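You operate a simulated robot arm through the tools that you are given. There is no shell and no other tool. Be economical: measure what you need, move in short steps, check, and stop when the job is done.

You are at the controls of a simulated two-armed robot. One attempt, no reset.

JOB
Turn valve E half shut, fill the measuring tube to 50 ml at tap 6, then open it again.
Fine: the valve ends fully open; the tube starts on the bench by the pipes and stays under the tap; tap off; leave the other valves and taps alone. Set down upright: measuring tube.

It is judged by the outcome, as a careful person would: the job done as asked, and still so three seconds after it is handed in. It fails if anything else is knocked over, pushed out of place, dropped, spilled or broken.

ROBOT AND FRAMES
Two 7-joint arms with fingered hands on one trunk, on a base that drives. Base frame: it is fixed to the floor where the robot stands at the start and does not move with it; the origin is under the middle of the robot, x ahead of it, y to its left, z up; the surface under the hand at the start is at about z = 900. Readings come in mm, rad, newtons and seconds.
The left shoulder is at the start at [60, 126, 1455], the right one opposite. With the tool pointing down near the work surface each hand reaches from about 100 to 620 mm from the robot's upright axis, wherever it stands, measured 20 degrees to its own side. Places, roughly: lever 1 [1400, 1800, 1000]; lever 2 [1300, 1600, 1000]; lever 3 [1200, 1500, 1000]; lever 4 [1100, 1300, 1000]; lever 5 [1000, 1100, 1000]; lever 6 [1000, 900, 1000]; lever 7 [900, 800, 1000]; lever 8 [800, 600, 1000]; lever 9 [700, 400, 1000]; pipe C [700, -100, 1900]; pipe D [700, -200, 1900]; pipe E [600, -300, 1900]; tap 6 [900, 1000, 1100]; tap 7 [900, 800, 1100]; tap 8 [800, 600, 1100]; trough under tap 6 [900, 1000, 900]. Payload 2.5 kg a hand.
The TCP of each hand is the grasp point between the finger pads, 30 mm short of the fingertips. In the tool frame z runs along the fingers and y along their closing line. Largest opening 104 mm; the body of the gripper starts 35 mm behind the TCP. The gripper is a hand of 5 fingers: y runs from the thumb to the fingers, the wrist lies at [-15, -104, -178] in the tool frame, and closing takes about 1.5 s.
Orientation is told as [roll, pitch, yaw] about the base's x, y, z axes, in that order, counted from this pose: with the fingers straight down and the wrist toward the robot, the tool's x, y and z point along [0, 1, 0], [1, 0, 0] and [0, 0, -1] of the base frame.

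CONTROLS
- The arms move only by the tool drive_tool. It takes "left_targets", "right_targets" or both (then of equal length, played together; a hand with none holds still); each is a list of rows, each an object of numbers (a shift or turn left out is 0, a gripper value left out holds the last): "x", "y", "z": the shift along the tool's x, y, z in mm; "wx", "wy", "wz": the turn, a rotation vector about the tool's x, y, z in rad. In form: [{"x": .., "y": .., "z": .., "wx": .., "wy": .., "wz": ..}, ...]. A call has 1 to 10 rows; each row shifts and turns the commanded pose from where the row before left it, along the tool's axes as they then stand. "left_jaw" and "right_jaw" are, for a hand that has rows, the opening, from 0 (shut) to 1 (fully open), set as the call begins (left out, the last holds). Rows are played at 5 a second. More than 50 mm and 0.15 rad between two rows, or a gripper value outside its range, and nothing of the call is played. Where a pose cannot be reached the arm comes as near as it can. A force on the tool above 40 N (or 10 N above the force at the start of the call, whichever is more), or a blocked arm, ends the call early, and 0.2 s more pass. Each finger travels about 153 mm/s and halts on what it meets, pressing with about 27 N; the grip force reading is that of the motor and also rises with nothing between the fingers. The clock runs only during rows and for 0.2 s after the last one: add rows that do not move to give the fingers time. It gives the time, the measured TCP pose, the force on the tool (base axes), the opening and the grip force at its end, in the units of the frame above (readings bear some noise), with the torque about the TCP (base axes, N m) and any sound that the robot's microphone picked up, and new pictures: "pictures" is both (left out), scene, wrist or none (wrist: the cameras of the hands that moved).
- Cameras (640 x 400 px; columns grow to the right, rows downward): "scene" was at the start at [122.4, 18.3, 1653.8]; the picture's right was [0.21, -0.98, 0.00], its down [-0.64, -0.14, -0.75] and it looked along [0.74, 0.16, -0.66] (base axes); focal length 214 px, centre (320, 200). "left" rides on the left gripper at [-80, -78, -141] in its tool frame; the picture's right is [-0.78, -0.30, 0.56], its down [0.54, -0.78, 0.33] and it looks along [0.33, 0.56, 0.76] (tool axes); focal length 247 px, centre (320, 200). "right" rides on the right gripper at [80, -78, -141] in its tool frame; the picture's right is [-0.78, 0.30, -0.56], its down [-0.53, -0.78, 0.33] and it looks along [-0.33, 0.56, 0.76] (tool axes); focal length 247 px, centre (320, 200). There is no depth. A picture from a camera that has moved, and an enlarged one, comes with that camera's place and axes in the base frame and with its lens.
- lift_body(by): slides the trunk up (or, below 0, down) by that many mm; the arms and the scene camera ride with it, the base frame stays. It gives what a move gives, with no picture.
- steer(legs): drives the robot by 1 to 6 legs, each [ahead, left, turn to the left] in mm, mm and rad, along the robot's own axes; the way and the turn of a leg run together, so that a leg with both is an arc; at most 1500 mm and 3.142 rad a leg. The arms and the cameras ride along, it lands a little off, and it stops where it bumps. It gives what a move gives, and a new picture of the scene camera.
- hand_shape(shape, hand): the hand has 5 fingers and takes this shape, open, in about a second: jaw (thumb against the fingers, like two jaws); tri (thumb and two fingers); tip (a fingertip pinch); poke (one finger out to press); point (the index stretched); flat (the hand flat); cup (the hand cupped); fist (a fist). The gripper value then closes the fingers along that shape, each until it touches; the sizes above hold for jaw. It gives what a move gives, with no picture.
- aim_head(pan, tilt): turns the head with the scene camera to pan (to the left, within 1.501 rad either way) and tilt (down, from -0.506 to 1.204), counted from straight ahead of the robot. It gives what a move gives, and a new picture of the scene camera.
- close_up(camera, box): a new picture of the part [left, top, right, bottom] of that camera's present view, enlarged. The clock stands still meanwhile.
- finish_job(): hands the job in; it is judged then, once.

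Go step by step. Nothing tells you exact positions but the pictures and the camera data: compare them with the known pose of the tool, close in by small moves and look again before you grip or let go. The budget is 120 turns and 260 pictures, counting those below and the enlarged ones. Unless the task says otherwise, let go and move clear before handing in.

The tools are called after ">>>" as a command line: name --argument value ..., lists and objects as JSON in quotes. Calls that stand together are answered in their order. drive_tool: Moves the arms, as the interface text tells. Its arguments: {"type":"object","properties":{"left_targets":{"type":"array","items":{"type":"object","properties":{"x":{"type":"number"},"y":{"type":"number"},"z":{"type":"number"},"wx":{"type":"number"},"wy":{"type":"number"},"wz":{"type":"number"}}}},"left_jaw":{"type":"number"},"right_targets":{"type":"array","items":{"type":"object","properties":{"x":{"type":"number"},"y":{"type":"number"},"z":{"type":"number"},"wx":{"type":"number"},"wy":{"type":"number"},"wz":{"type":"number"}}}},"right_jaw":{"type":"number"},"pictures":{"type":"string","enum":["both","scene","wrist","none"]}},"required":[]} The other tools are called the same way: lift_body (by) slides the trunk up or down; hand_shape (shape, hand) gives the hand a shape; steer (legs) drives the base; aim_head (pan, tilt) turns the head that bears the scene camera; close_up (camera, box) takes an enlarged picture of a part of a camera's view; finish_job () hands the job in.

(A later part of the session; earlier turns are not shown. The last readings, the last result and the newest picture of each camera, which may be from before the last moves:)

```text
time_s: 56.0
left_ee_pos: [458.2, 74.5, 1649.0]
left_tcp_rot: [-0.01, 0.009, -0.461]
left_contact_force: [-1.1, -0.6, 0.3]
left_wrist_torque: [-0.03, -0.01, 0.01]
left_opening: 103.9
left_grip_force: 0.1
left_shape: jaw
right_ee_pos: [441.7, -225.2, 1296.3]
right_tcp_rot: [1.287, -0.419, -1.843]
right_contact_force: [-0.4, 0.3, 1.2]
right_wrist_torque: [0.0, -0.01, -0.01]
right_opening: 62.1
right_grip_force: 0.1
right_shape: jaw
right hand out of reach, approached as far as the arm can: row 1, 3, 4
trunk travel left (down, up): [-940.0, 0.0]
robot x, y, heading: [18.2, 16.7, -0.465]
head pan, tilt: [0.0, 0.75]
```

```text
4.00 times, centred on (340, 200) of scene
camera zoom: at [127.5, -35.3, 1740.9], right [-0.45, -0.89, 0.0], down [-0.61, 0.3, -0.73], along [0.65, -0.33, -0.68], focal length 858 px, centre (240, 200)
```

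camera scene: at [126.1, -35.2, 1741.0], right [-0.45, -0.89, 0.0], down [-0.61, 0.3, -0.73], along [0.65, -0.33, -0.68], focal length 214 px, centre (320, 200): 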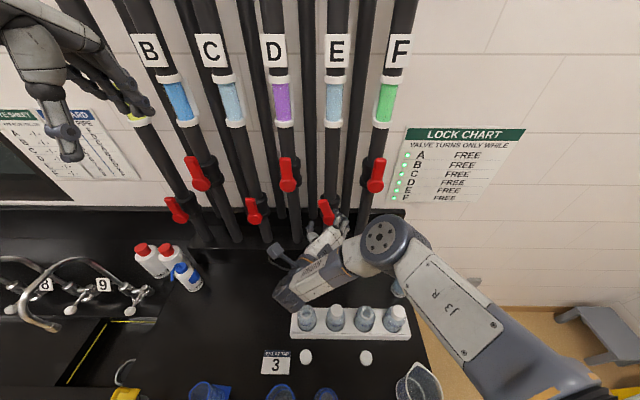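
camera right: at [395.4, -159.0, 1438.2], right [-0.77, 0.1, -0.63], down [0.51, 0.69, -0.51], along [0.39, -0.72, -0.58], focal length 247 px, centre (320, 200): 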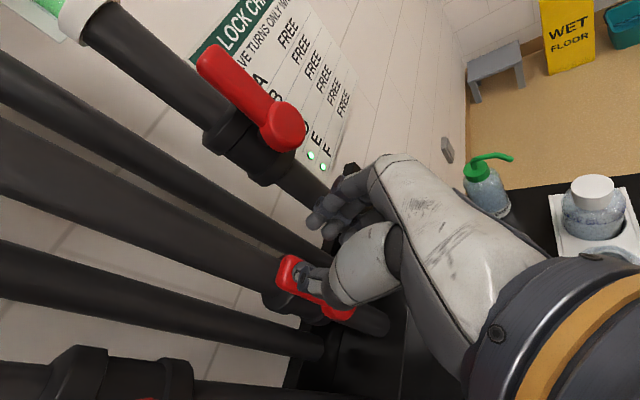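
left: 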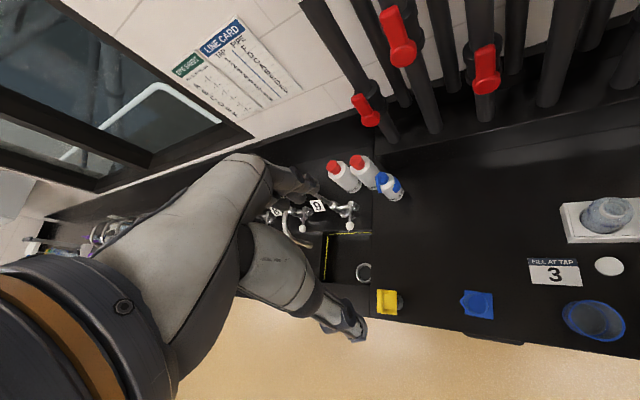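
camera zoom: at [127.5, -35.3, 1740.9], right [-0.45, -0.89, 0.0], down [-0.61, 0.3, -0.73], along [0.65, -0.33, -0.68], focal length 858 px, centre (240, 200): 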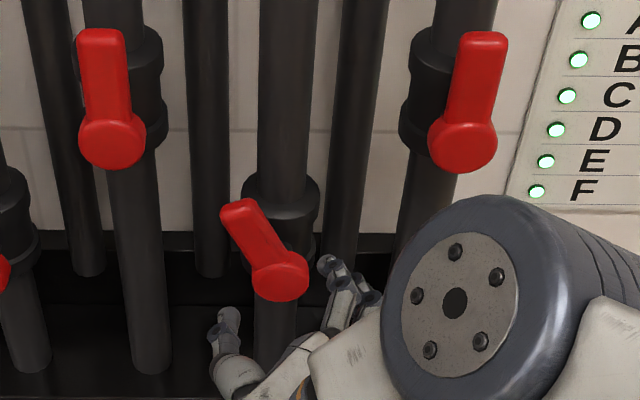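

The lever is at about 22° now. I straddle it again and push it left/down by pure translation toward 45°.

>>> drive_tool --right_targets '[{"x": 8.7, "y": -17.9, "z": 1.4}, {"x": 2.7, "y": 3.1, "z": 23.3}, {"x": 2.7, "y": 3.1, "z": 23.3}, {"x": 2.7, "y": 3.1, "z": 23.3}, {"x": 2.7, "y": 3.1, "z": 23.3}, {}]' --right_jaw 0.6 --pictures "none"

>>> drive_tool --right_targets '[{}, {}, {}, {"y": -8, "z": 1.4}, {"y": -8, "z": 1.4}, {"y": -8, "z": 1.4}, {}]' --right_jaw 0.25 --pictures "none"

>>> close_up --camera "scene" --box '[260, 150, 420, 250]'

>>> close_up --camera "right" --box '[160, 130, 480, 330]'

```text
time_s: 57.4
left_ee_pos: [457.6, 73.5, 1649.5]
left_tcp_rot: [-0.011, 0.008, -0.461]
left_contact_force: [0.8, 0.0, 0.9]
left_wrist_torque: [0.0, -0.01, -0.01]
left_opening: 103.7
left_grip_force: 0.0
left_shape: jaw
right_ee_pos: [536.9, -250.9, 1286.3]
right_tcp_rot: [1.289, -0.42, -1.845]
right_contact_force: [-0.3, -0.2, 0.0]
right_wrist_torque: [-0.02, 0.01, -0.05]
right_opening: 61.8
right_grip_force: 0.0
right_shape: jaw
trunk travel left (down, up): [-940.0, 0.0]
robot x, y, heading: [20.1, 22.2, -0.461]
head pan, tilt: [0.0, 0.75]
```

```text
time_s: 59.0
left_ee_pos: [458.0, 74.3, 1649.8]
left_tcp_rot: [-0.008, 0.011, -0.461]
left_contact_force: [0.2, 0.0, -0.3]
left_wrist_torque: [-0.01, -0.01, 0.01]
left_opening: 103.8
left_grip_force: 0.0
left_shape: jaw
right_ee_pos: [545.6, -231.7, 1276.3]
right_tcp_rot: [1.291, -0.421, -1.847]
right_contact_force: [-1.0, -1.8, 6.3]
right_wrist_torque: [-0.38, 0.05, -0.1]
right_opening: 27.2
right_grip_force: 0.1
right_shape: jaw
trunk travel left (down, up): [-940.0, 0.0]
robot x, y, heading: [20.7, 16.7, -0.462]
head pan, tilt: [0.0, 0.75]
```

```text
4.00 times, centred on (340, 200) of scene
camera zoom: at [126.5, -35.9, 1741.0], right [-0.45, -0.89, 0.0], down [-0.61, 0.31, -0.73], along [0.65, -0.33, -0.68], focal length 858 px, centre (240, 200)
```

zoom: 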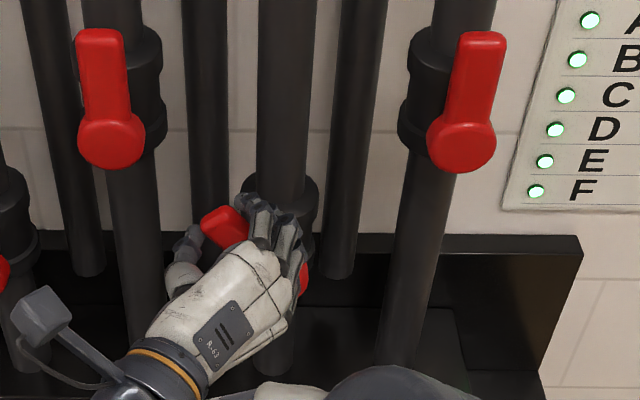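

```text
2.00 times, centred on (320, 230) of right
camera zoom: at [468.8, -87.2, 1350.9], right [-0.86, -0.29, -0.42], down [0.29, 0.4, -0.87], along [0.42, -0.87, -0.26], focal length 494 px, centre (320, 140)
```

zoom: 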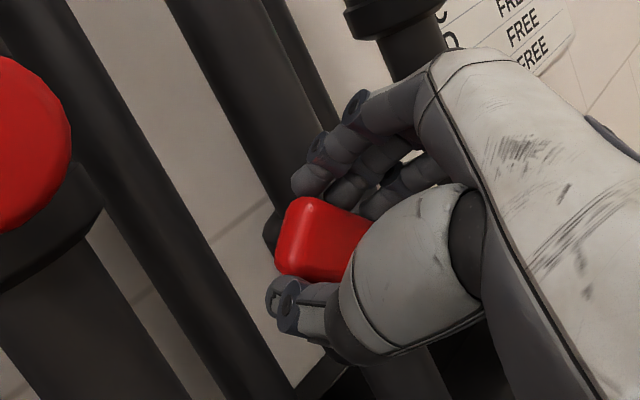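

Near 40°. A small extra nudge, then open and back off to check.

>>> drive_tool --right_targets '[{"y": -4, "z": 1}, {}]' --right_jaw 0.25 --pictures "none"

>>> drive_tool --right_targets '[{}, {}, {}, {"x": -2.7, "y": -3.1, "z": -30}, {"x": -2.7, "y": -3.1, "z": -30}, {"x": -2.7, "y": -3.1, "z": -30}, {}]' --right_jaw 0.6 --pictures "none"

>>> close_up --camera "scene" --box '[260, 150, 420, 250]'

```text
time_s: 59.6
left_ee_pos: [457.3, 75.4, 1650.1]
left_tcp_rot: [-0.009, 0.008, -0.462]
left_contact_force: [0.0, 0.6, 0.0]
left_wrist_torque: [0.0, 0.01, 0.02]
left_opening: 103.8
left_grip_force: 0.1
left_shape: jaw
right_ee_pos: [547.0, -229.6, 1274.0]
right_tcp_rot: [1.29, -0.422, -1.845]
right_contact_force: [-1.0, -2.7, 7.6]
right_wrist_torque: [-0.49, 0.05, -0.14]
right_opening: 27.4
right_grip_force: 0.2
right_shape: jaw
trunk travel left (down, up): [-940.0, 0.0]
robot x, y, heading: [19.6, 19.0, -0.47]
head pan, tilt: [0.0, 0.75]
```

```text
time_s: 61.2
left_ee_pos: [459.0, 75.3, 1649.9]
left_tcp_rot: [-0.011, 0.008, -0.46]
left_contact_force: [0.5, -0.6, -0.4]
left_wrist_torque: [0.01, -0.01, 0.0]
left_opening: 103.7
left_grip_force: 0.0
left_shape: jaw
right_ee_pos: [469.0, -191.5, 1288.9]
right_tcp_rot: [1.289, -0.419, -1.844]
right_contact_force: [-0.2, 0.2, -0.2]
right_wrist_torque: [-0.01, 0.03, -0.02]
right_opening: 62.0
right_grip_force: 0.1
right_shape: jaw
trunk travel left (down, up): [-940.0, 0.0]
robot x, y, heading: [17.2, 16.2, -0.462]
head pan, tilt: [0.0, 0.75]
```

```text
4.00 times, centred on (340, 200) of scene
camera zoom: at [127.6, -36.1, 1740.9], right [-0.45, -0.89, 0.0], down [-0.61, 0.31, -0.73], along [0.65, -0.33, -0.68], focal length 858 px, centre (240, 200)
```

zoom: 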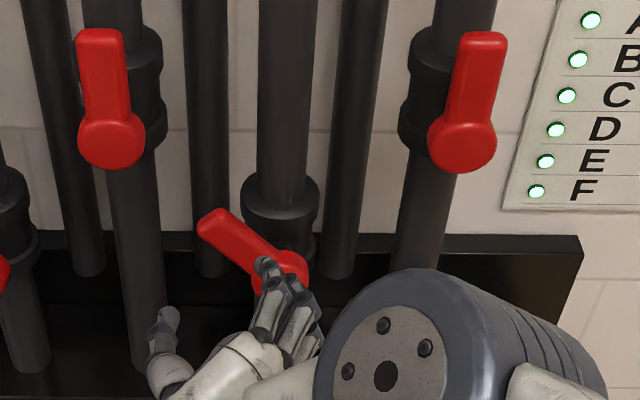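

Valve E now stands at roughly 45°. I back away and drive left along the bench to look at the tube and tap 6.

>>> steer --legs '[[-350, 0, 0], [0, 350, 0]]'

>>> close_up --camera "scene" --box '[200, 200, 440, 400]'

>>> aim_head --pan 0.9 --tilt 0.6

```text
time_s: 65.3
left_ee_pos: [299.4, 533.6, 1650.1]
left_tcp_rot: [-0.011, 0.008, -0.465]
left_contact_force: [-0.3, -0.7, 0.6]
left_wrist_torque: [0.01, 0.02, 0.0]
left_opening: 103.7
left_grip_force: 0.1
left_shape: jaw
right_ee_pos: [308.8, 270.1, 1287.6]
right_tcp_rot: [1.289, -0.421, -1.847]
right_contact_force: [0.0, 0.4, 0.7]
right_wrist_torque: [0.01, -0.01, -0.02]
right_opening: 61.9
right_grip_force: 0.1
right_shape: jaw
trunk travel left (down, up): [-940.0, 0.0]
robot x, y, heading: [-137.2, 481.0, -0.464]
head pan, tilt: [0.0, 0.75]
camera scene: at [-31.7, 425.7, 1740.9], right [-0.45, -0.89, 0.0], down [-0.61, 0.31, -0.73], along [0.65, -0.33, -0.68], focal length 214 px, centre (320, 200)
```

scene: 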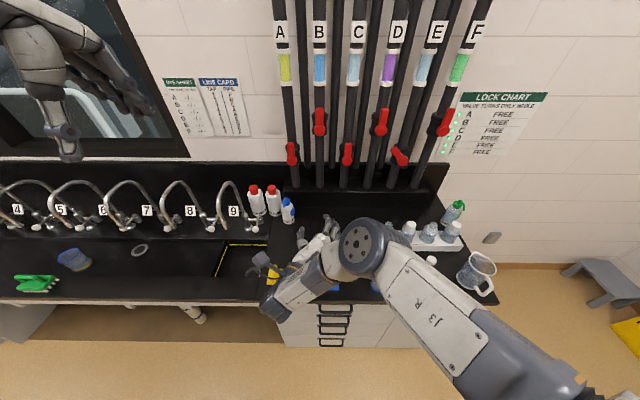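

```text
2.00 times, centred on (320, 300) of scene
camera zoom: at [-31.7, 425.7, 1740.9], right [-0.45, -0.89, 0.0], down [-0.61, 0.31, -0.73], along [0.65, -0.33, -0.68], focal length 429 px, centre (320, 0)
```

zoom: 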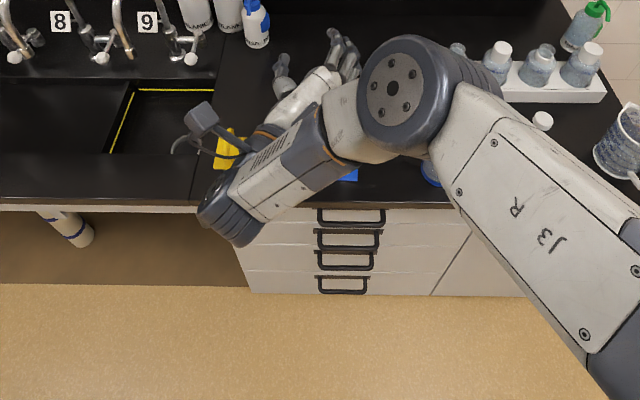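

```text
time_s: 66.5
left_ee_pos: [298.9, 536.0, 1649.3]
left_tcp_rot: [-0.01, 0.008, -0.463]
left_contact_force: [-0.4, -0.1, 0.2]
left_wrist_torque: [0.02, 0.01, 0.01]
left_opening: 103.6
left_grip_force: 0.1
left_shape: jaw
right_ee_pos: [309.1, 269.8, 1287.0]
right_tcp_rot: [1.29, -0.42, -1.847]
right_contact_force: [-0.4, 0.5, -0.2]
right_wrist_torque: [-0.02, 0.01, 0.0]
right_opening: 61.7
right_grip_force: 0.1
right_shape: jaw
trunk travel left (down, up): [-940.0, 0.0]
robot x, y, heading: [-137.1, 483.7, -0.468]
head pan, tilt: [0.901, 0.6]
camera scene: at [-25.2, 500.7, 1753.8], right [0.42, -0.91, 0.0], down [-0.51, -0.24, -0.82], along [0.75, 0.35, -0.57], focal length 214 px, centre (320, 200)
```

scene: 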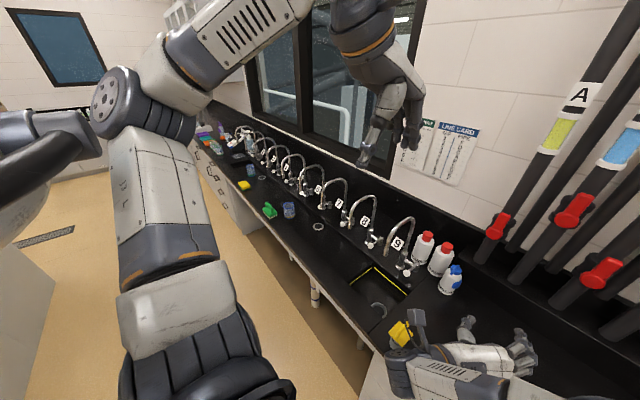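

All taps are numbered. First I fold the right hand back/up and out of the way, then I'll prepare the left hand for a side grasp of the tube.

>>> drive_tool --right_targets '[{"z": -40, "y": 20}, {"z": -40, "y": 20}, {"z": -40, "y": 20}, {"z": -40, "y": 20}, {"x": 30, "y": 30}, {"x": 30, "y": 30}, {"x": 30, "y": 30}, {"x": 30, "y": 30}, {"x": 30, "y": 30}]' --pictures "none"

>>> drive_tool --left_targets '[{"wx": -0.0806, "wy": -0.0806, "wz": -0.0806}, {"wx": -0.0806, "wy": -0.0806, "wz": -0.0806}, {"wx": -0.0806, "wy": -0.0806, "wz": -0.0806}, {"wx": -0.0806, "wy": -0.0806, "wz": -0.0806}, {"wx": -0.0806, "wy": -0.0806, "wz": -0.0806}, {"wx": -0.0806, "wy": -0.0806, "wz": -0.0806}, {"wx": -0.0806, "wy": -0.0806, "wz": -0.0806}, {"wx": -0.0806, "wy": -0.0806, "wz": -0.0806}, {"wx": -0.0806, "wy": -0.0806, "wz": -0.0806}, {"wx": -0.0806, "wy": -0.0806, "wz": -0.0806}]' --pictures "none"

>>> aim_head --pan 0.0 --tilt 0.8

```text
time_s: 68.5
left_ee_pos: [299.1, 534.4, 1650.3]
left_tcp_rot: [-0.011, 0.009, -0.464]
left_contact_force: [-0.3, 0.2, -0.6]
left_wrist_torque: [0.06, 0.03, -0.01]
left_opening: 103.9
left_grip_force: 0.1
left_shape: jaw
right_ee_pos: [225.0, 145.8, 1585.3]
right_tcp_rot: [1.289, -0.418, -1.847]
right_contact_force: [0.4, 0.4, -0.7]
right_wrist_torque: [0.02, 0.03, -0.01]
right_opening: 62.3
right_grip_force: 0.1
right_shape: jaw
right hand out of reach, approached as far as the arm can: row 1, 2, 3, 4
trunk travel left (down, up): [-940.0, 0.0]
robot x, y, heading: [-141.9, 484.3, -0.467]
head pan, tilt: [0.901, 0.6]
```

```text
time_s: 70.7
left_ee_pos: [311.6, 532.7, 1663.6]
left_tcp_rot: [-1.087, -0.266, 0.61]
left_contact_force: [0.5, 0.8, -0.1]
left_wrist_torque: [0.02, -0.01, 0.02]
left_opening: 103.7
left_grip_force: 0.0
left_shape: jaw
left hand out of reach, approached as far as the arm can: row 9, 10
right_ee_pos: [227.2, 144.2, 1585.1]
right_tcp_rot: [1.289, -0.419, -1.845]
right_contact_force: [-0.2, 0.1, 0.0]
right_wrist_torque: [0.01, 0.02, -0.03]
right_opening: 62.2
right_grip_force: 0.1
right_shape: jaw
trunk travel left (down, up): [-940.0, 0.0]
robot x, y, heading: [-145.9, 481.4, -0.471]
head pan, tilt: [0.901, 0.6]
```

```text
time_s: 71.9
left_ee_pos: [313.0, 534.4, 1663.8]
left_tcp_rot: [-1.083, -0.263, 0.613]
left_contact_force: [-0.3, 0.6, -0.9]
left_wrist_torque: [0.02, 0.02, -0.03]
left_opening: 103.4
left_grip_force: 0.0
left_shape: jaw
right_ee_pos: [225.7, 145.3, 1585.2]
right_tcp_rot: [1.289, -0.422, -1.847]
right_contact_force: [0.4, 0.5, 0.1]
right_wrist_torque: [0.02, -0.03, 0.02]
right_opening: 62.1
right_grip_force: 0.0
right_shape: jaw
trunk travel left (down, up): [-940.0, 0.0]
robot x, y, heading: [-140.3, 479.6, -0.461]
head pan, tilt: [0.0, 0.799]
camera scene: at [-33.4, 427.3, 1736.9], right [-0.45, -0.89, 0.0], down [-0.64, 0.32, -0.7], along [0.62, -0.31, -0.72], focal length 214 px, centre (320, 200)
```

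scene: 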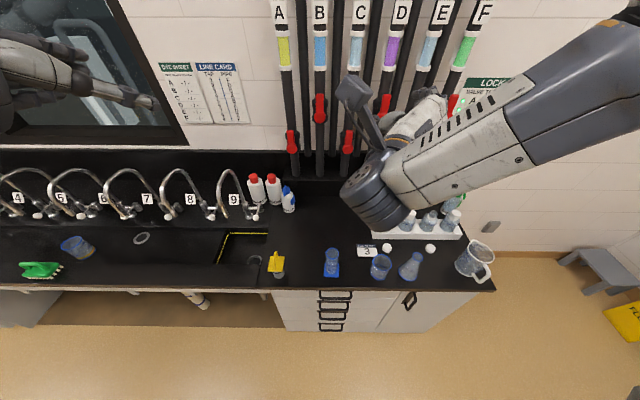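

>>> close_up --camera "scene" --box '[220, 220, 380, 320]'

>>> close_up --camera "scene" --box '[0, 150, 240, 300]'

>>> lift_body --by -300

```text
4.00 times, centred on (300, 270) of scene
camera zoom: at [-33.4, 427.3, 1736.9], right [-0.45, -0.89, 0.0], down [-0.64, 0.32, -0.7], along [0.62, -0.31, -0.72], focal length 858 px, centre (400, -80)
```

zoom: 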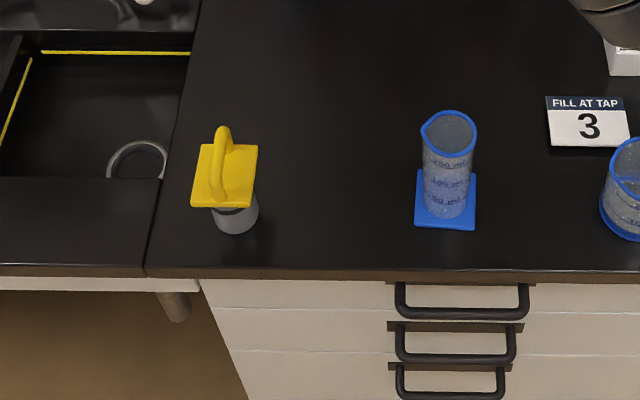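

```text
2.67 times, centred on (120, 225) of scene
camera zoom: at [-33.4, 427.3, 1736.9], right [-0.45, -0.89, 0.0], down [-0.64, 0.32, -0.7], along [0.62, -0.31, -0.72], focal length 572 px, centre (853, 133)
```

zoom: 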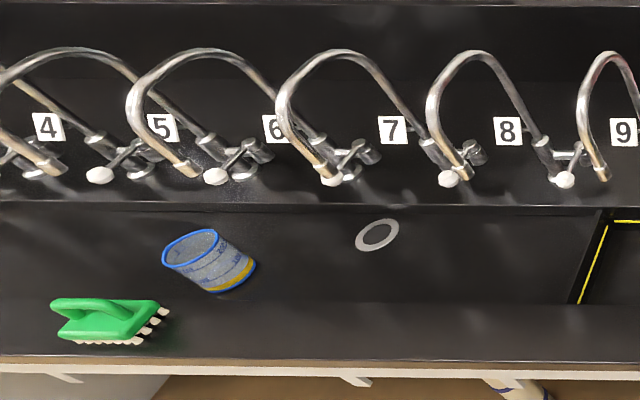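

```text
time_s: 74.9
left_ee_pos: [312.2, 532.9, 1363.5]
left_tcp_rot: [-1.086, -0.265, 0.612]
left_contact_force: [0.1, 1.3, 0.6]
left_wrist_torque: [0.01, 0.02, -0.01]
left_opening: 103.6
left_grip_force: 0.1
left_shape: jaw
right_ee_pos: [225.2, 146.3, 1283.8]
right_tcp_rot: [1.291, -0.42, -1.844]
right_contact_force: [-0.3, 0.4, 0.4]
right_wrist_torque: [0.01, 0.07, 0.01]
right_opening: 62.0
right_grip_force: 0.1
right_shape: jaw
trunk travel left (down, up): [-640.0, 300.0]
robot x, y, heading: [-139.8, 481.1, -0.467]
head pan, tilt: [0.0, 0.799]
```

Tube located at about 61 mm from the bench edge, top ~1057. I shift the base right 70 mm, finish rotating the left hand to a forward handshake pose and bring it in front of the tube.

>>> steer --legs '[[0, -70, 0]]'

>>> drive_tool --left_targets '[{"wx": -0.091, "wy": -0.038, "wz": -0.1054}, {"wx": -0.091, "wy": -0.038, "wz": -0.1054}, {"wx": -0.091, "wy": -0.038, "wz": -0.1054}, {"wx": -0.091, "wy": -0.038, "wz": -0.1054}, {"x": 37, "y": -22, "z": 10}, {"x": 37, "y": -22, "z": 10}, {"x": 37, "y": -22, "z": 10}, {"x": 37, "y": -22, "z": 10}, {}]' --pictures "both"

```text
time_s: 76.0
left_ee_pos: [280.6, 471.4, 1363.1]
left_tcp_rot: [-1.084, -0.263, 0.613]
left_contact_force: [0.1, 0.1, -0.9]
left_wrist_torque: [0.04, 0.01, 0.02]
left_opening: 103.7
left_grip_force: 0.0
left_shape: jaw
right_ee_pos: [193.7, 83.3, 1284.5]
right_tcp_rot: [1.29, -0.419, -1.847]
right_contact_force: [0.0, -0.1, -0.3]
right_wrist_torque: [-0.01, -0.01, 0.05]
right_opening: 61.8
right_grip_force: 0.0
right_shape: jaw
trunk travel left (down, up): [-640.0, 300.0]
robot x, y, heading: [-173.8, 420.2, -0.462]
head pan, tilt: [0.0, 0.799]
camera scene: at [-65.2, 363.9, 1436.9], right [-0.45, -0.89, 0.0], down [-0.64, 0.32, -0.7], along [0.62, -0.31, -0.72], focal length 214 px, centre (320, 200)
```

scene: 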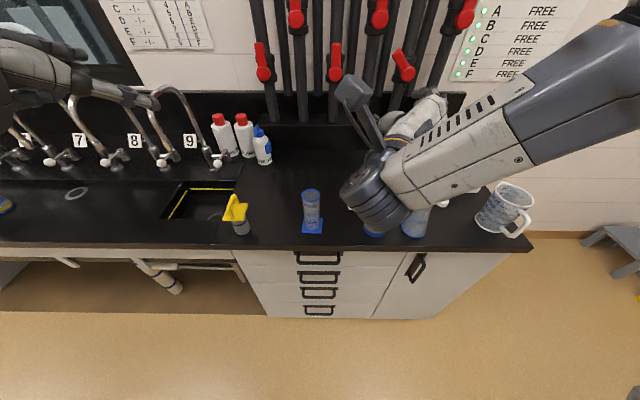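

```text
time_s: 76.5
left_ee_pos: [290.1, 477.6, 1352.0]
left_tcp_rot: [-1.251, 0.03, 0.785]
left_contact_force: [-0.1, 0.4, -0.3]
left_wrist_torque: [0.01, -0.02, -0.03]
left_opening: 103.7
left_grip_force: 0.1
left_shape: jaw
left hand out of reach, approached as far as the arm can: row 1
right_ee_pos: [194.0, 84.2, 1285.4]
right_tcp_rot: [1.289, -0.419, -1.847]
right_contact_force: [-0.6, -0.2, 0.4]
right_wrist_torque: [0.01, -0.02, 0.01]
right_opening: 62.4
right_grip_force: 0.1
right_shape: jaw
trunk travel left (down, up): [-640.0, 300.0]
robot x, y, heading: [-170.8, 420.2, -0.465]
head pan, tilt: [0.0, 0.799]
stopped in row 2 (left hand): the arm was blocked; the commanded pose is now the measured one
camera scene: at [-64.8, 364.8, 1436.9], right [-0.45, -0.89, 0.0], down [-0.64, 0.32, -0.7], along [0.62, -0.31, -0.72], focal length 214 px, centre (320, 200)
camera left: at [161.1, 501.9, 1475.2], right [0.35, -0.74, 0.57], down [-0.46, -0.67, -0.59], along [0.82, -0.06, -0.57], focal length 247 px, centre (320, 200)
```

scene: 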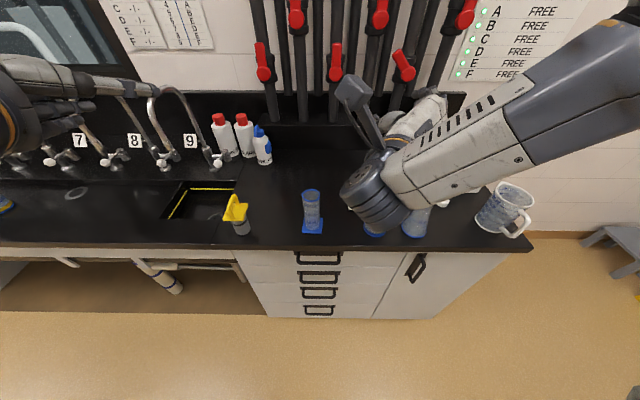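
left: 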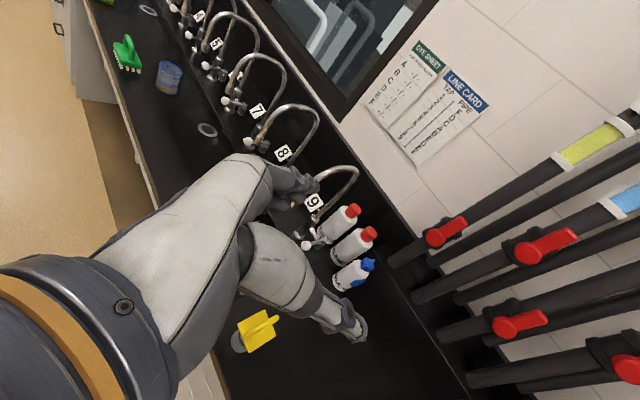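

The left hand is already nearly as wanted (level, yawed a bit right, tilted 18° down). I keep that orientation and translate it to in front of the tube.

>>> drive_tool --left_targets '[{"x": 34.7, "y": -18.8, "z": 21.6}, {"x": 34.7, "y": -18.8, "z": 21.6}, {"x": 34.7, "y": -18.8, "z": 21.6}, {"x": 34.7, "y": -18.8, "z": 21.6}, {"x": 34.7, "y": -18.8, "z": 21.6}, {"x": 34.7, "y": -18.8, "z": 21.6}, {"x": 34.7, "y": -18.8, "z": 21.6}, {"x": 34.7, "y": -18.8, "z": 21.6}]' --left_jaw 1.0 --pictures "both"

```text
time_s: 78.3
left_ee_pos: [333.4, 412.8, 1247.2]
left_tcp_rot: [-1.249, 0.029, 0.786]
left_contact_force: [0.0, -0.5, 0.3]
left_wrist_torque: [-0.01, 0.0, 0.02]
left_opening: 104.1
left_grip_force: 0.0
left_shape: jaw
left hand out of reach, approached as far as the arm can: row 1, 2, 3, 4, 5, 6, 7, 8
right_ee_pos: [195.0, 82.8, 1285.1]
right_tcp_rot: [1.29, -0.418, -1.846]
right_contact_force: [0.0, 0.3, -0.5]
right_wrist_torque: [-0.02, 0.02, -0.01]
right_opening: 62.2
right_grip_force: 0.0
right_shape: jaw
trunk travel left (down, up): [-640.0, 300.0]
robot x, y, heading: [-173.1, 419.4, -0.465]
head pan, tilt: [0.0, 0.799]
camera scene: at [-64.6, 364.8, 1436.9], right [-0.45, -0.89, 0.0], down [-0.64, 0.32, -0.7], along [0.62, -0.31, -0.72], focal length 214 px, centre (320, 200)
camera left: at [204.3, 436.6, 1369.3], right [0.35, -0.75, 0.57], down [-0.46, -0.66, -0.59], along [0.82, -0.06, -0.57], focal length 247 px, centre (320, 200)
```

scene: 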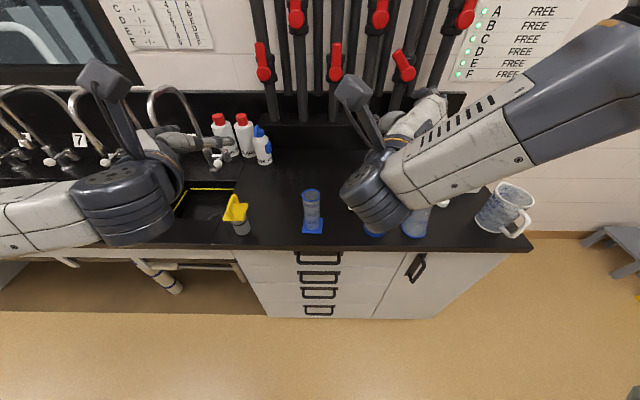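
left: 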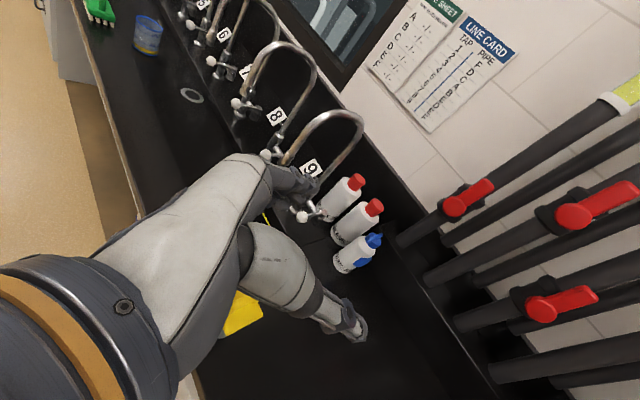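

The left hand sits at shoulder height in this pose, so I'll lower the trunk; first I raise the right hand so it stays clear of the bench items.

>>> drive_tool --right_targets '[{"x": 36, "y": 17, "z": -15}, {"x": 36, "y": 17, "z": -15}, {"x": 36, "y": 17, "z": -15}, {"x": 36, "y": 17, "z": -15}, {"x": 36, "y": 17, "z": -15}, {"x": 36, "y": 17, "z": -15}, {"x": 36, "y": 17, "z": -15}]' --pictures "scene"

```text
time_s: 79.9
left_ee_pos: [333.9, 412.4, 1246.6]
left_tcp_rot: [-1.252, 0.028, 0.784]
left_contact_force: [-0.8, 0.5, -0.1]
left_wrist_torque: [-0.02, 0.01, -0.01]
left_opening: 103.7
left_grip_force: 0.1
left_shape: jaw
right_ee_pos: [166.5, 95.7, 1583.2]
right_tcp_rot: [1.288, -0.421, -1.845]
right_contact_force: [-0.6, -0.1, 0.1]
right_wrist_torque: [0.0, 0.02, -0.01]
right_opening: 62.2
right_grip_force: 0.1
right_shape: jaw
trunk travel left (down, up): [-640.0, 300.0]
robot x, y, heading: [-172.3, 419.2, -0.465]
head pan, tilt: [0.0, 0.799]
camera scene: at [-64.8, 365.2, 1436.9], right [-0.45, -0.89, 0.0], down [-0.64, 0.32, -0.7], along [0.62, -0.31, -0.72], focal length 214 px, centre (320, 200)
```

scene: 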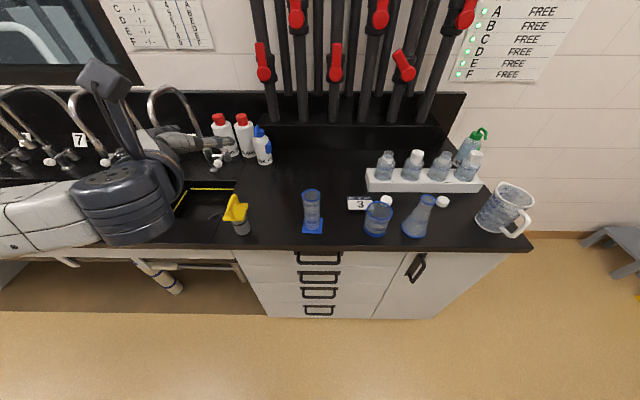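

The right hand is clear. I shift the base so the left hand is in front of the tube, then lower the trunk.

>>> steer --legs '[[-70, 0, 0], [0, -159, 0]]'

>>> lift_body --by -245

>>> drive_tool --left_targets '[{}]' --left_jaw 1.0 --pictures "both"

```text
time_s: 82.0
left_ee_pos: [200.1, 300.7, 1244.9]
left_tcp_rot: [-1.249, 0.027, 0.781]
left_contact_force: [-0.6, 0.4, 1.0]
left_wrist_torque: [-0.01, 0.05, 0.04]
left_opening: 103.8
left_grip_force: 0.1
left_shape: jaw
right_ee_pos: [31.9, -15.3, 1580.7]
right_tcp_rot: [1.291, -0.417, -1.846]
right_contact_force: [0.7, 0.2, -0.5]
right_wrist_torque: [0.0, -0.03, 0.0]
right_opening: 62.1
right_grip_force: 0.1
right_shape: jaw
trunk travel left (down, up): [-640.0, 300.0]
robot x, y, heading: [-304.7, 306.9, -0.464]
head pan, tilt: [0.0, 0.799]
camera scene: at [-198.8, 254.0, 1436.9], right [-0.45, -0.89, 0.0], down [-0.64, 0.32, -0.7], along [0.62, -0.31, -0.72], focal length 214 px, centre (320, 200)
```

scene: 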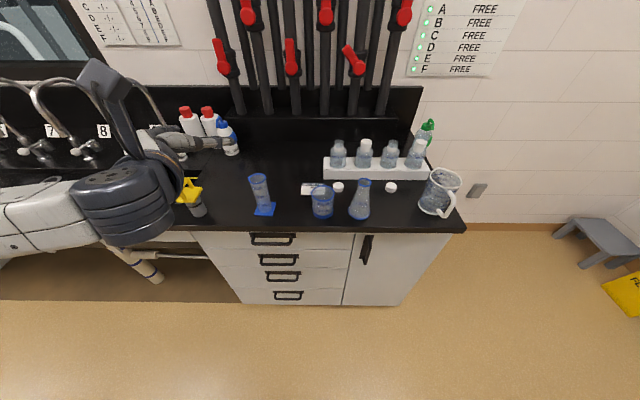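

```text
time_s: 84.5
left_ee_pos: [199.0, 301.2, 1001.3]
left_tcp_rot: [-1.252, 0.028, 0.783]
left_contact_force: [-0.3, 0.5, -0.1]
left_wrist_torque: [0.0, -0.01, -0.03]
left_opening: 103.9
left_grip_force: 0.1
left_shape: jaw
right_ee_pos: [32.5, -15.5, 1335.6]
right_tcp_rot: [1.29, -0.419, -1.846]
right_contact_force: [0.0, 0.2, -0.1]
right_wrist_torque: [-0.02, -0.01, -0.01]
right_opening: 62.3
right_grip_force: 0.0
right_shape: jaw
trunk travel left (down, up): [-395.0, 545.0]
robot x, y, heading: [-301.7, 307.3, -0.464]
head pan, tilt: [0.0, 0.799]
```

```text
time_s: 84.9
left_ee_pos: [199.8, 301.0, 1001.5]
left_tcp_rot: [-1.249, 0.028, 0.781]
left_contact_force: [0.4, -0.7, 0.6]
left_wrist_torque: [-0.02, 0.02, -0.01]
left_opening: 103.8
left_grip_force: 0.2
left_shape: jaw
right_ee_pos: [32.9, -15.1, 1337.8]
right_tcp_rot: [1.289, -0.418, -1.848]
right_contact_force: [-0.5, 0.2, 0.0]
right_wrist_torque: [0.07, 0.0, 0.02]
right_opening: 62.0
right_grip_force: 0.0
right_shape: jaw
trunk travel left (down, up): [-395.0, 545.0]
robot x, y, heading: [-306.4, 309.2, -0.466]
head pan, tilt: [0.0, 0.799]
camera scene: at [-198.4, 254.8, 1191.9], right [-0.45, -0.89, 0.0], down [-0.64, 0.32, -0.7], along [0.62, -0.31, -0.72], focal length 214 px, centre (320, 200)
camera left: at [70.7, 326.2, 1124.3], right [0.35, -0.75, 0.57], down [-0.46, -0.66, -0.59], along [0.82, -0.06, -0.57], focal length 247 px, centre (320, 200)
```

scene: 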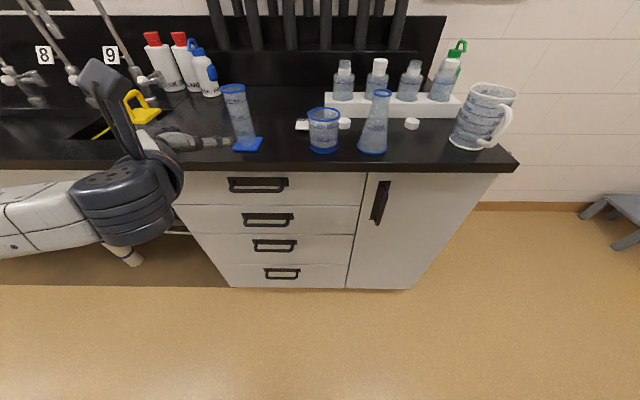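
left: 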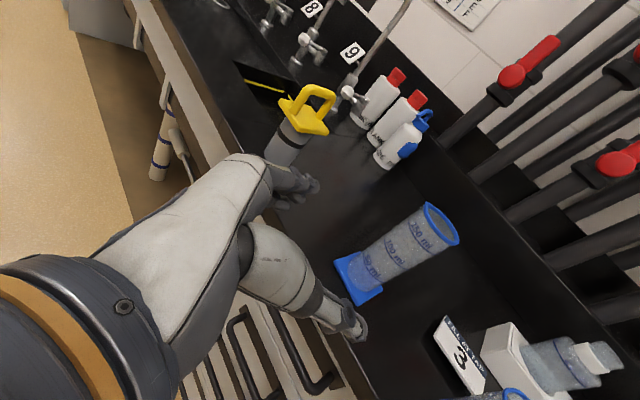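

Tube at about (n=183, l=319) in bench axes; marks are visible. I roll the base 70 mm ahead, then align and check before enclosing it.

>>> steer --legs '[[70, 0, 0]]'

>>> drive_tool --left_targets '[{"y": -15}, {"x": -8, "z": 24}]' --pictures "wrist"

>>> close_up --camera "scene" --box '[160, 80, 320, 180]'

```text
time_s: 85.9
left_ee_pos: [261.0, 269.8, 1001.5]
left_tcp_rot: [-1.248, 0.029, 0.783]
left_contact_force: [-0.3, 0.1, -0.1]
left_wrist_torque: [-0.02, -0.01, 0.01]
left_opening: 103.8
left_grip_force: 0.1
left_shape: jaw
right_ee_pos: [93.6, -45.1, 1336.8]
right_tcp_rot: [1.289, -0.42, -1.846]
right_contact_force: [-0.4, 0.4, -0.6]
right_wrist_torque: [0.02, 0.0, 0.02]
right_opening: 62.1
right_grip_force: 0.0
right_shape: jaw
trunk travel left (down, up): [-395.0, 545.0]
robot x, y, heading: [-242.3, 277.4, -0.468]
head pan, tilt: [0.0, 0.799]
camera scene: at [-137.2, 223.9, 1191.9], right [-0.45, -0.89, 0.0], down [-0.64, 0.32, -0.7], along [0.62, -0.31, -0.72], focal length 214 px, centre (320, 200)
```

scene: 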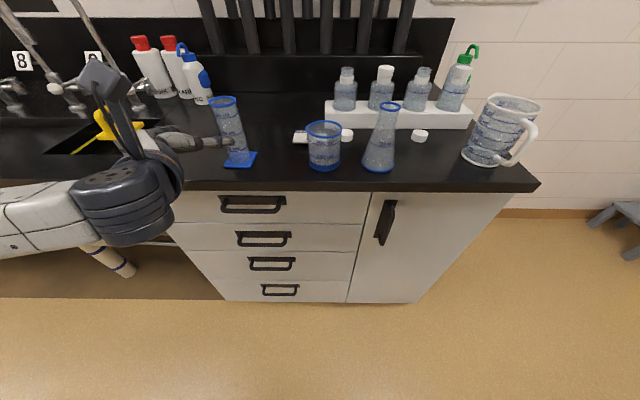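

```text
time_s: 86.5
left_ee_pos: [273.3, 247.3, 1011.0]
left_tcp_rot: [-1.246, 0.026, 0.779]
left_contact_force: [-0.3, -0.2, 0.1]
left_wrist_torque: [0.0, 0.0, 0.0]
left_opening: 103.9
left_grip_force: 0.2
left_shape: jaw
left hand out of reach, approached as far as the arm can: row 1, 2
right_ee_pos: [93.4, -45.1, 1337.0]
right_tcp_rot: [1.29, -0.421, -1.848]
right_contact_force: [-0.3, -0.3, 0.2]
right_wrist_torque: [0.0, 0.03, -0.02]
right_opening: 62.2
right_grip_force: 0.1
right_shape: jaw
trunk travel left (down, up): [-395.0, 545.0]
robot x, y, heading: [-246.4, 275.1, -0.466]
head pan, tilt: [0.0, 0.799]
camera left: at [144.1, 271.4, 1134.6], right [0.34, -0.75, 0.57], down [-0.46, -0.66, -0.59], along [0.82, -0.06, -0.57], focal length 247 px, centre (320, 200)
```

left: 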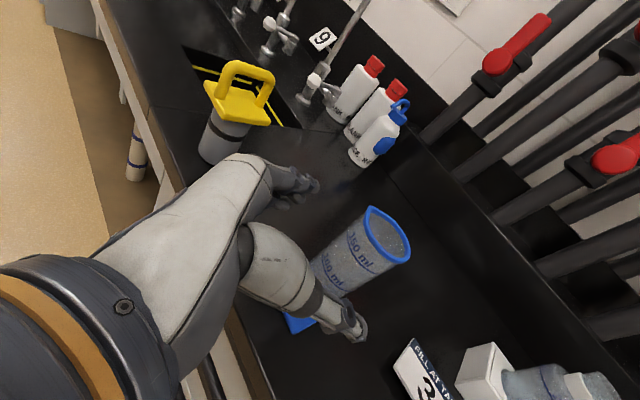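

```text
4.00 times, centred on (240, 130) of scene
camera zoom: at [-137.4, 224.0, 1191.9], right [-0.45, -0.89, 0.0], down [-0.64, 0.32, -0.7], along [0.62, -0.31, -0.72], focal length 858 px, centre (640, 480)
```

zoom: 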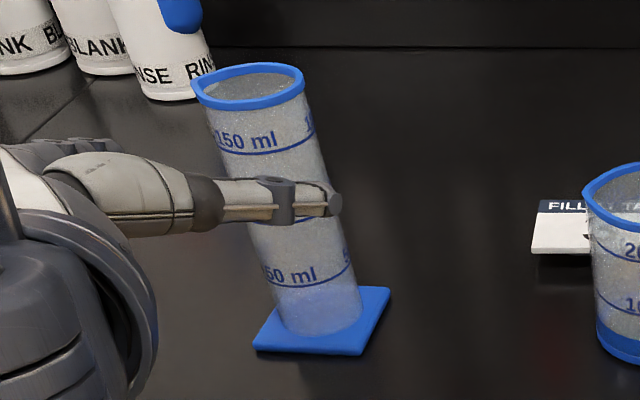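

The jaw lines up with the tube. I roll the base 48 ahead / 23 right so the tube sits between thumb and fingers.

>>> steer --legs '[[46, -23, 0]]'

>>> drive_tool --left_targets '[{}]' --pictures "wrist"

>>> close_up --camera "scene" --box '[160, 80, 320, 180]'

```text
time_s: 87.4
left_ee_pos: [303.9, 205.4, 1011.3]
left_tcp_rot: [-1.246, 0.025, 0.781]
left_contact_force: [-0.4, -0.1, -0.1]
left_wrist_torque: [0.0, 0.01, 0.01]
left_opening: 103.7
left_grip_force: 0.1
left_shape: jaw
right_ee_pos: [124.3, -88.2, 1336.9]
right_tcp_rot: [1.29, -0.42, -1.848]
right_contact_force: [0.1, 0.0, 0.6]
right_wrist_torque: [0.0, -0.01, 0.02]
right_opening: 62.2
right_grip_force: 0.0
right_shape: jaw
trunk travel left (down, up): [-395.0, 545.0]
robot x, y, heading: [-211.1, 234.9, -0.461]
head pan, tilt: [0.0, 0.799]
camera scene: at [-106.0, 182.4, 1191.9], right [-0.45, -0.89, 0.0], down [-0.64, 0.32, -0.7], along [0.62, -0.31, -0.72], focal length 214 px, centre (320, 200)
```

scene: 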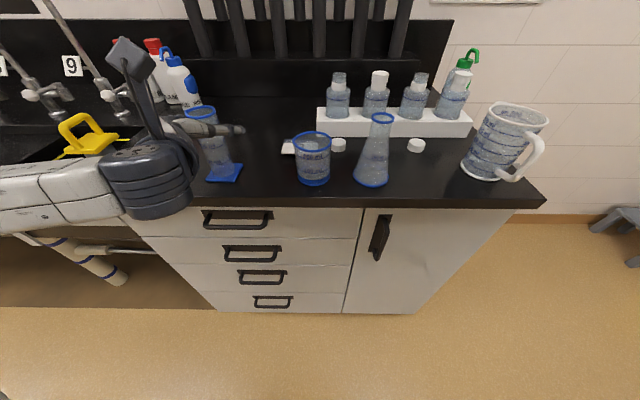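

```text
time_s: 87.8
left_ee_pos: [304.3, 206.1, 1010.9]
left_tcp_rot: [-1.246, 0.028, 0.78]
left_contact_force: [0.2, -0.1, 0.0]
left_wrist_torque: [-0.01, 0.02, 0.01]
left_opening: 103.9
left_grip_force: 0.1
left_shape: jaw
right_ee_pos: [125.1, -87.3, 1336.2]
right_tcp_rot: [1.29, -0.421, -1.847]
right_contact_force: [0.3, -1.2, 0.4]
right_wrist_torque: [-0.01, 0.01, -0.02]
right_opening: 62.2
right_grip_force: 0.0
right_shape: jaw
trunk travel left (down, up): [-395.0, 545.0]
robot x, y, heading: [-216.1, 238.7, -0.467]
head pan, tilt: [0.0, 0.799]
camera left: at [175.2, 230.2, 1134.7], right [0.34, -0.75, 0.57], down [-0.46, -0.66, -0.59], along [0.82, -0.06, -0.57], focal length 247 px, centre (320, 200)
```

left: 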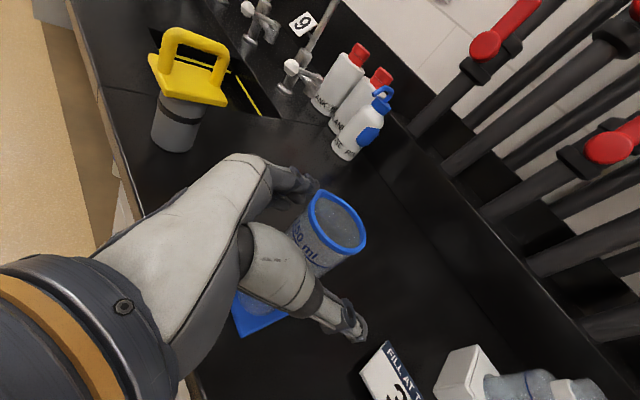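

```text
4.00 times, centred on (240, 130) of scene
camera zoom: at [-106.2, 182.7, 1191.9], right [-0.45, -0.89, 0.0], down [-0.64, 0.32, -0.7], along [0.62, -0.31, -0.72], focal length 858 px, centre (640, 480)
```

zoom: 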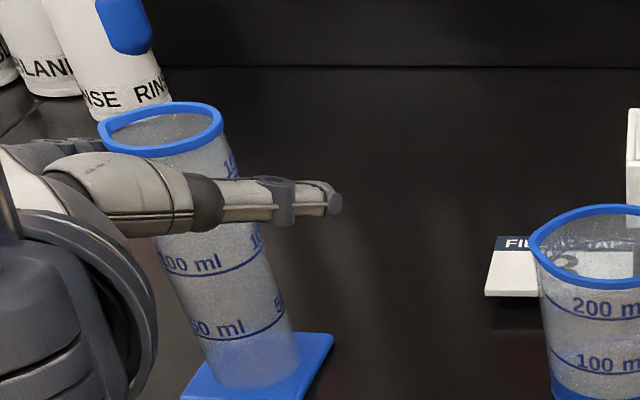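

The tube is centred in the jaw. I close on it.

>>> drive_tool --left_targets '[{}, {}, {}, {}, {}, {}, {}]' --left_jaw 0.3 --pictures "wrist"

>>> close_up --camera "scene" --box '[160, 80, 320, 180]'

```text
time_s: 89.4
left_ee_pos: [303.9, 206.3, 1011.1]
left_tcp_rot: [-1.249, 0.026, 0.782]
left_contact_force: [1.4, 0.8, 2.4]
left_wrist_torque: [0.16, -0.08, -0.01]
left_opening: 30.4
left_grip_force: 27.1
left_shape: jaw
right_ee_pos: [125.2, -88.0, 1337.3]
right_tcp_rot: [1.289, -0.421, -1.848]
right_contact_force: [-0.4, 0.4, 0.4]
right_wrist_torque: [-0.01, -0.02, 0.01]
right_opening: 61.9
right_grip_force: 0.0
right_shape: jaw
trunk travel left (down, up): [-395.0, 545.0]
robot x, y, heading: [-214.6, 240.0, -0.465]
head pan, tilt: [0.0, 0.799]
camera left: at [175.1, 230.3, 1134.9], right [0.34, -0.75, 0.57], down [-0.46, -0.66, -0.59], along [0.82, -0.06, -0.57], focal length 247 px, centre (320, 200)
```

left: 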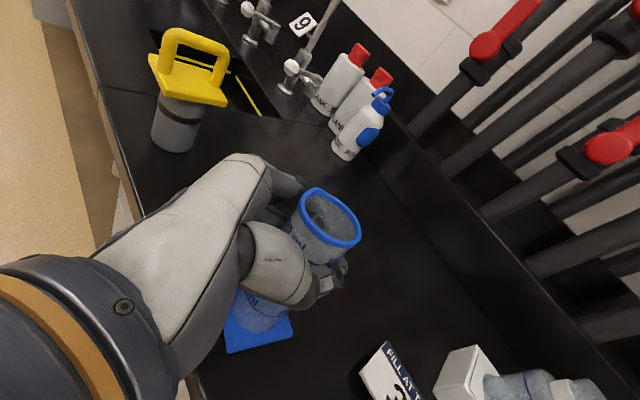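

```text
4.00 times, centred on (240, 130) of scene
camera zoom: at [-106.4, 182.7, 1191.9], right [-0.45, -0.89, 0.0], down [-0.64, 0.32, -0.7], along [0.62, -0.31, -0.72], focal length 858 px, centre (640, 480)
```

zoom: 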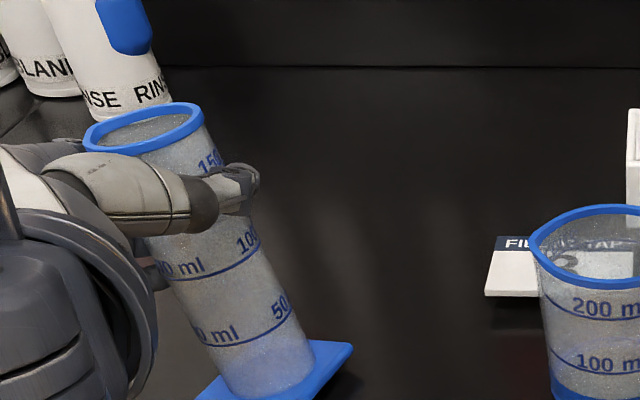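

Gripped, with the tube leaning slightly. I lift a little and look.

>>> lift_body --by 50

>>> drive_tool --left_targets '[{}]' --pictures "both"

>>> close_up --camera "scene" --box '[120, 60, 320, 200]'

```text
time_s: 90.4
left_ee_pos: [305.0, 205.8, 1060.6]
left_tcp_rot: [-1.245, 0.024, 0.779]
left_contact_force: [-0.6, 0.5, -0.5]
left_wrist_torque: [-0.01, 0.02, -0.02]
left_opening: 28.2
left_grip_force: 27.0
left_shape: jaw
right_ee_pos: [125.5, -87.9, 1386.4]
right_tcp_rot: [1.29, -0.421, -1.846]
right_contact_force: [-0.2, 0.4, -1.4]
right_wrist_torque: [-0.03, 0.0, 0.0]
right_opening: 62.2
right_grip_force: 0.1
right_shape: jaw
trunk travel left (down, up): [-445.0, 495.0]
robot x, y, heading: [-213.6, 238.2, -0.463]
head pan, tilt: [0.0, 0.799]
```

```text
time_s: 90.8
left_ee_pos: [304.5, 207.6, 1061.7]
left_tcp_rot: [-1.246, 0.026, 0.781]
left_contact_force: [0.2, -0.4, -1.1]
left_wrist_torque: [0.0, -0.04, 0.0]
left_opening: 28.1
left_grip_force: 27.1
left_shape: jaw
right_ee_pos: [125.5, -87.9, 1386.4]
right_tcp_rot: [1.289, -0.421, -1.846]
right_contact_force: [-0.2, 0.0, -0.1]
right_wrist_torque: [0.0, -0.01, -0.01]
right_opening: 62.3
right_grip_force: 0.0
right_shape: jaw
trunk travel left (down, up): [-445.0, 495.0]
robot x, y, heading: [-217.0, 235.2, -0.47]
head pan, tilt: [0.0, 0.799]
camera scene: at [-106.2, 182.7, 1241.9], right [-0.45, -0.89, 0.0], down [-0.64, 0.32, -0.7], along [0.62, -0.31, -0.72], focal length 214 px, centre (320, 200)
camera left: at [175.3, 230.3, 1184.7], right [0.34, -0.75, 0.57], down [-0.46, -0.66, -0.59], along [0.82, -0.06, -0.57], focal length 247 px, centre (320, 200)
```

scene: 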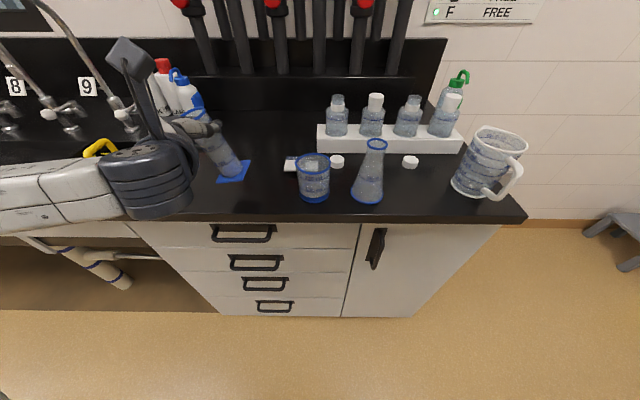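
left: 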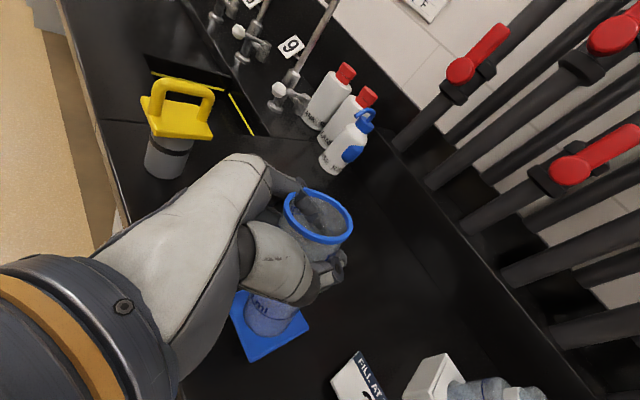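

```text
2.86 times, centred on (220, 130) of scene
camera zoom: at [-106.2, 182.7, 1241.9], right [-0.45, -0.89, 0.0], down [-0.64, 0.32, -0.7], along [0.62, -0.31, -0.72], focal length 613 px, centre (606, 400)
```

zoom: 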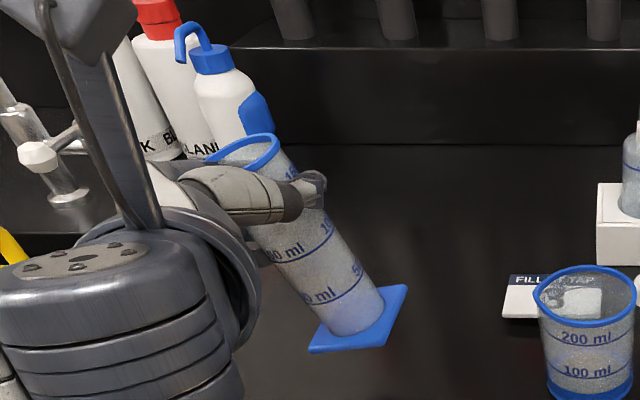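

The tube leans about 14° left; I roll the hand clockwise to right it.

>>> drive_tool --left_targets '[{"wz": 0.12}, {"wz": 0.12}, {}]' --pictures "wrist"

>>> close_up --camera "scene" --box '[120, 60, 320, 200]'

```text
time_s: 91.6
left_ee_pos: [303.7, 205.9, 1061.5]
left_tcp_rot: [-1.241, -0.204, 0.7]
left_contact_force: [0.6, -0.1, -0.2]
left_wrist_torque: [0.0, -0.01, -0.01]
left_opening: 28.3
left_grip_force: 27.4
left_shape: jaw
right_ee_pos: [124.6, -87.4, 1387.4]
right_tcp_rot: [1.29, -0.42, -1.846]
right_contact_force: [-0.2, 0.9, 0.6]
right_wrist_torque: [-0.01, -0.02, 0.01]
right_opening: 62.3
right_grip_force: 0.1
right_shape: jaw
trunk travel left (down, up): [-445.0, 495.0]
robot x, y, heading: [-215.2, 239.5, -0.472]
head pan, tilt: [0.0, 0.799]
camera left: at [158.4, 223.3, 1165.5], right [0.2, -0.85, 0.48], down [-0.4, -0.52, -0.76], along [0.9, -0.04, -0.44], focal length 247 px, centre (320, 200)
```

left: 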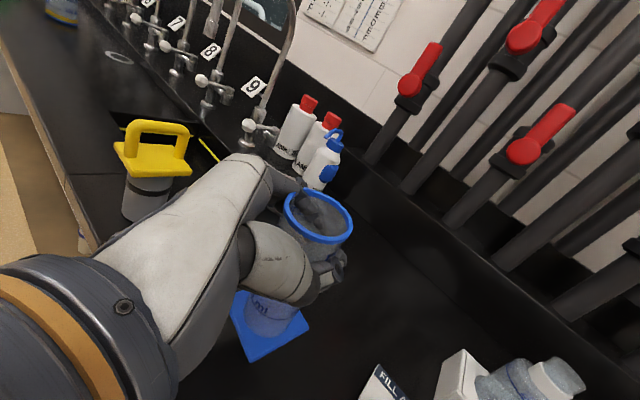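

```text
2.86 times, centred on (220, 130) of scene
camera zoom: at [-106.2, 182.7, 1241.9], right [-0.45, -0.89, 0.0], down [-0.64, 0.32, -0.7], along [0.62, -0.31, -0.72], focal length 613 px, centre (606, 400)
```

zoom: 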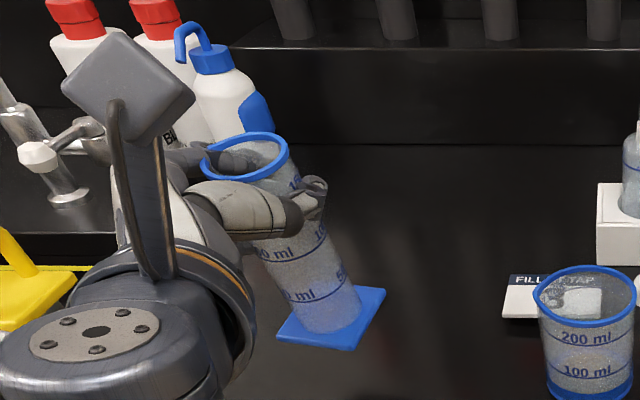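

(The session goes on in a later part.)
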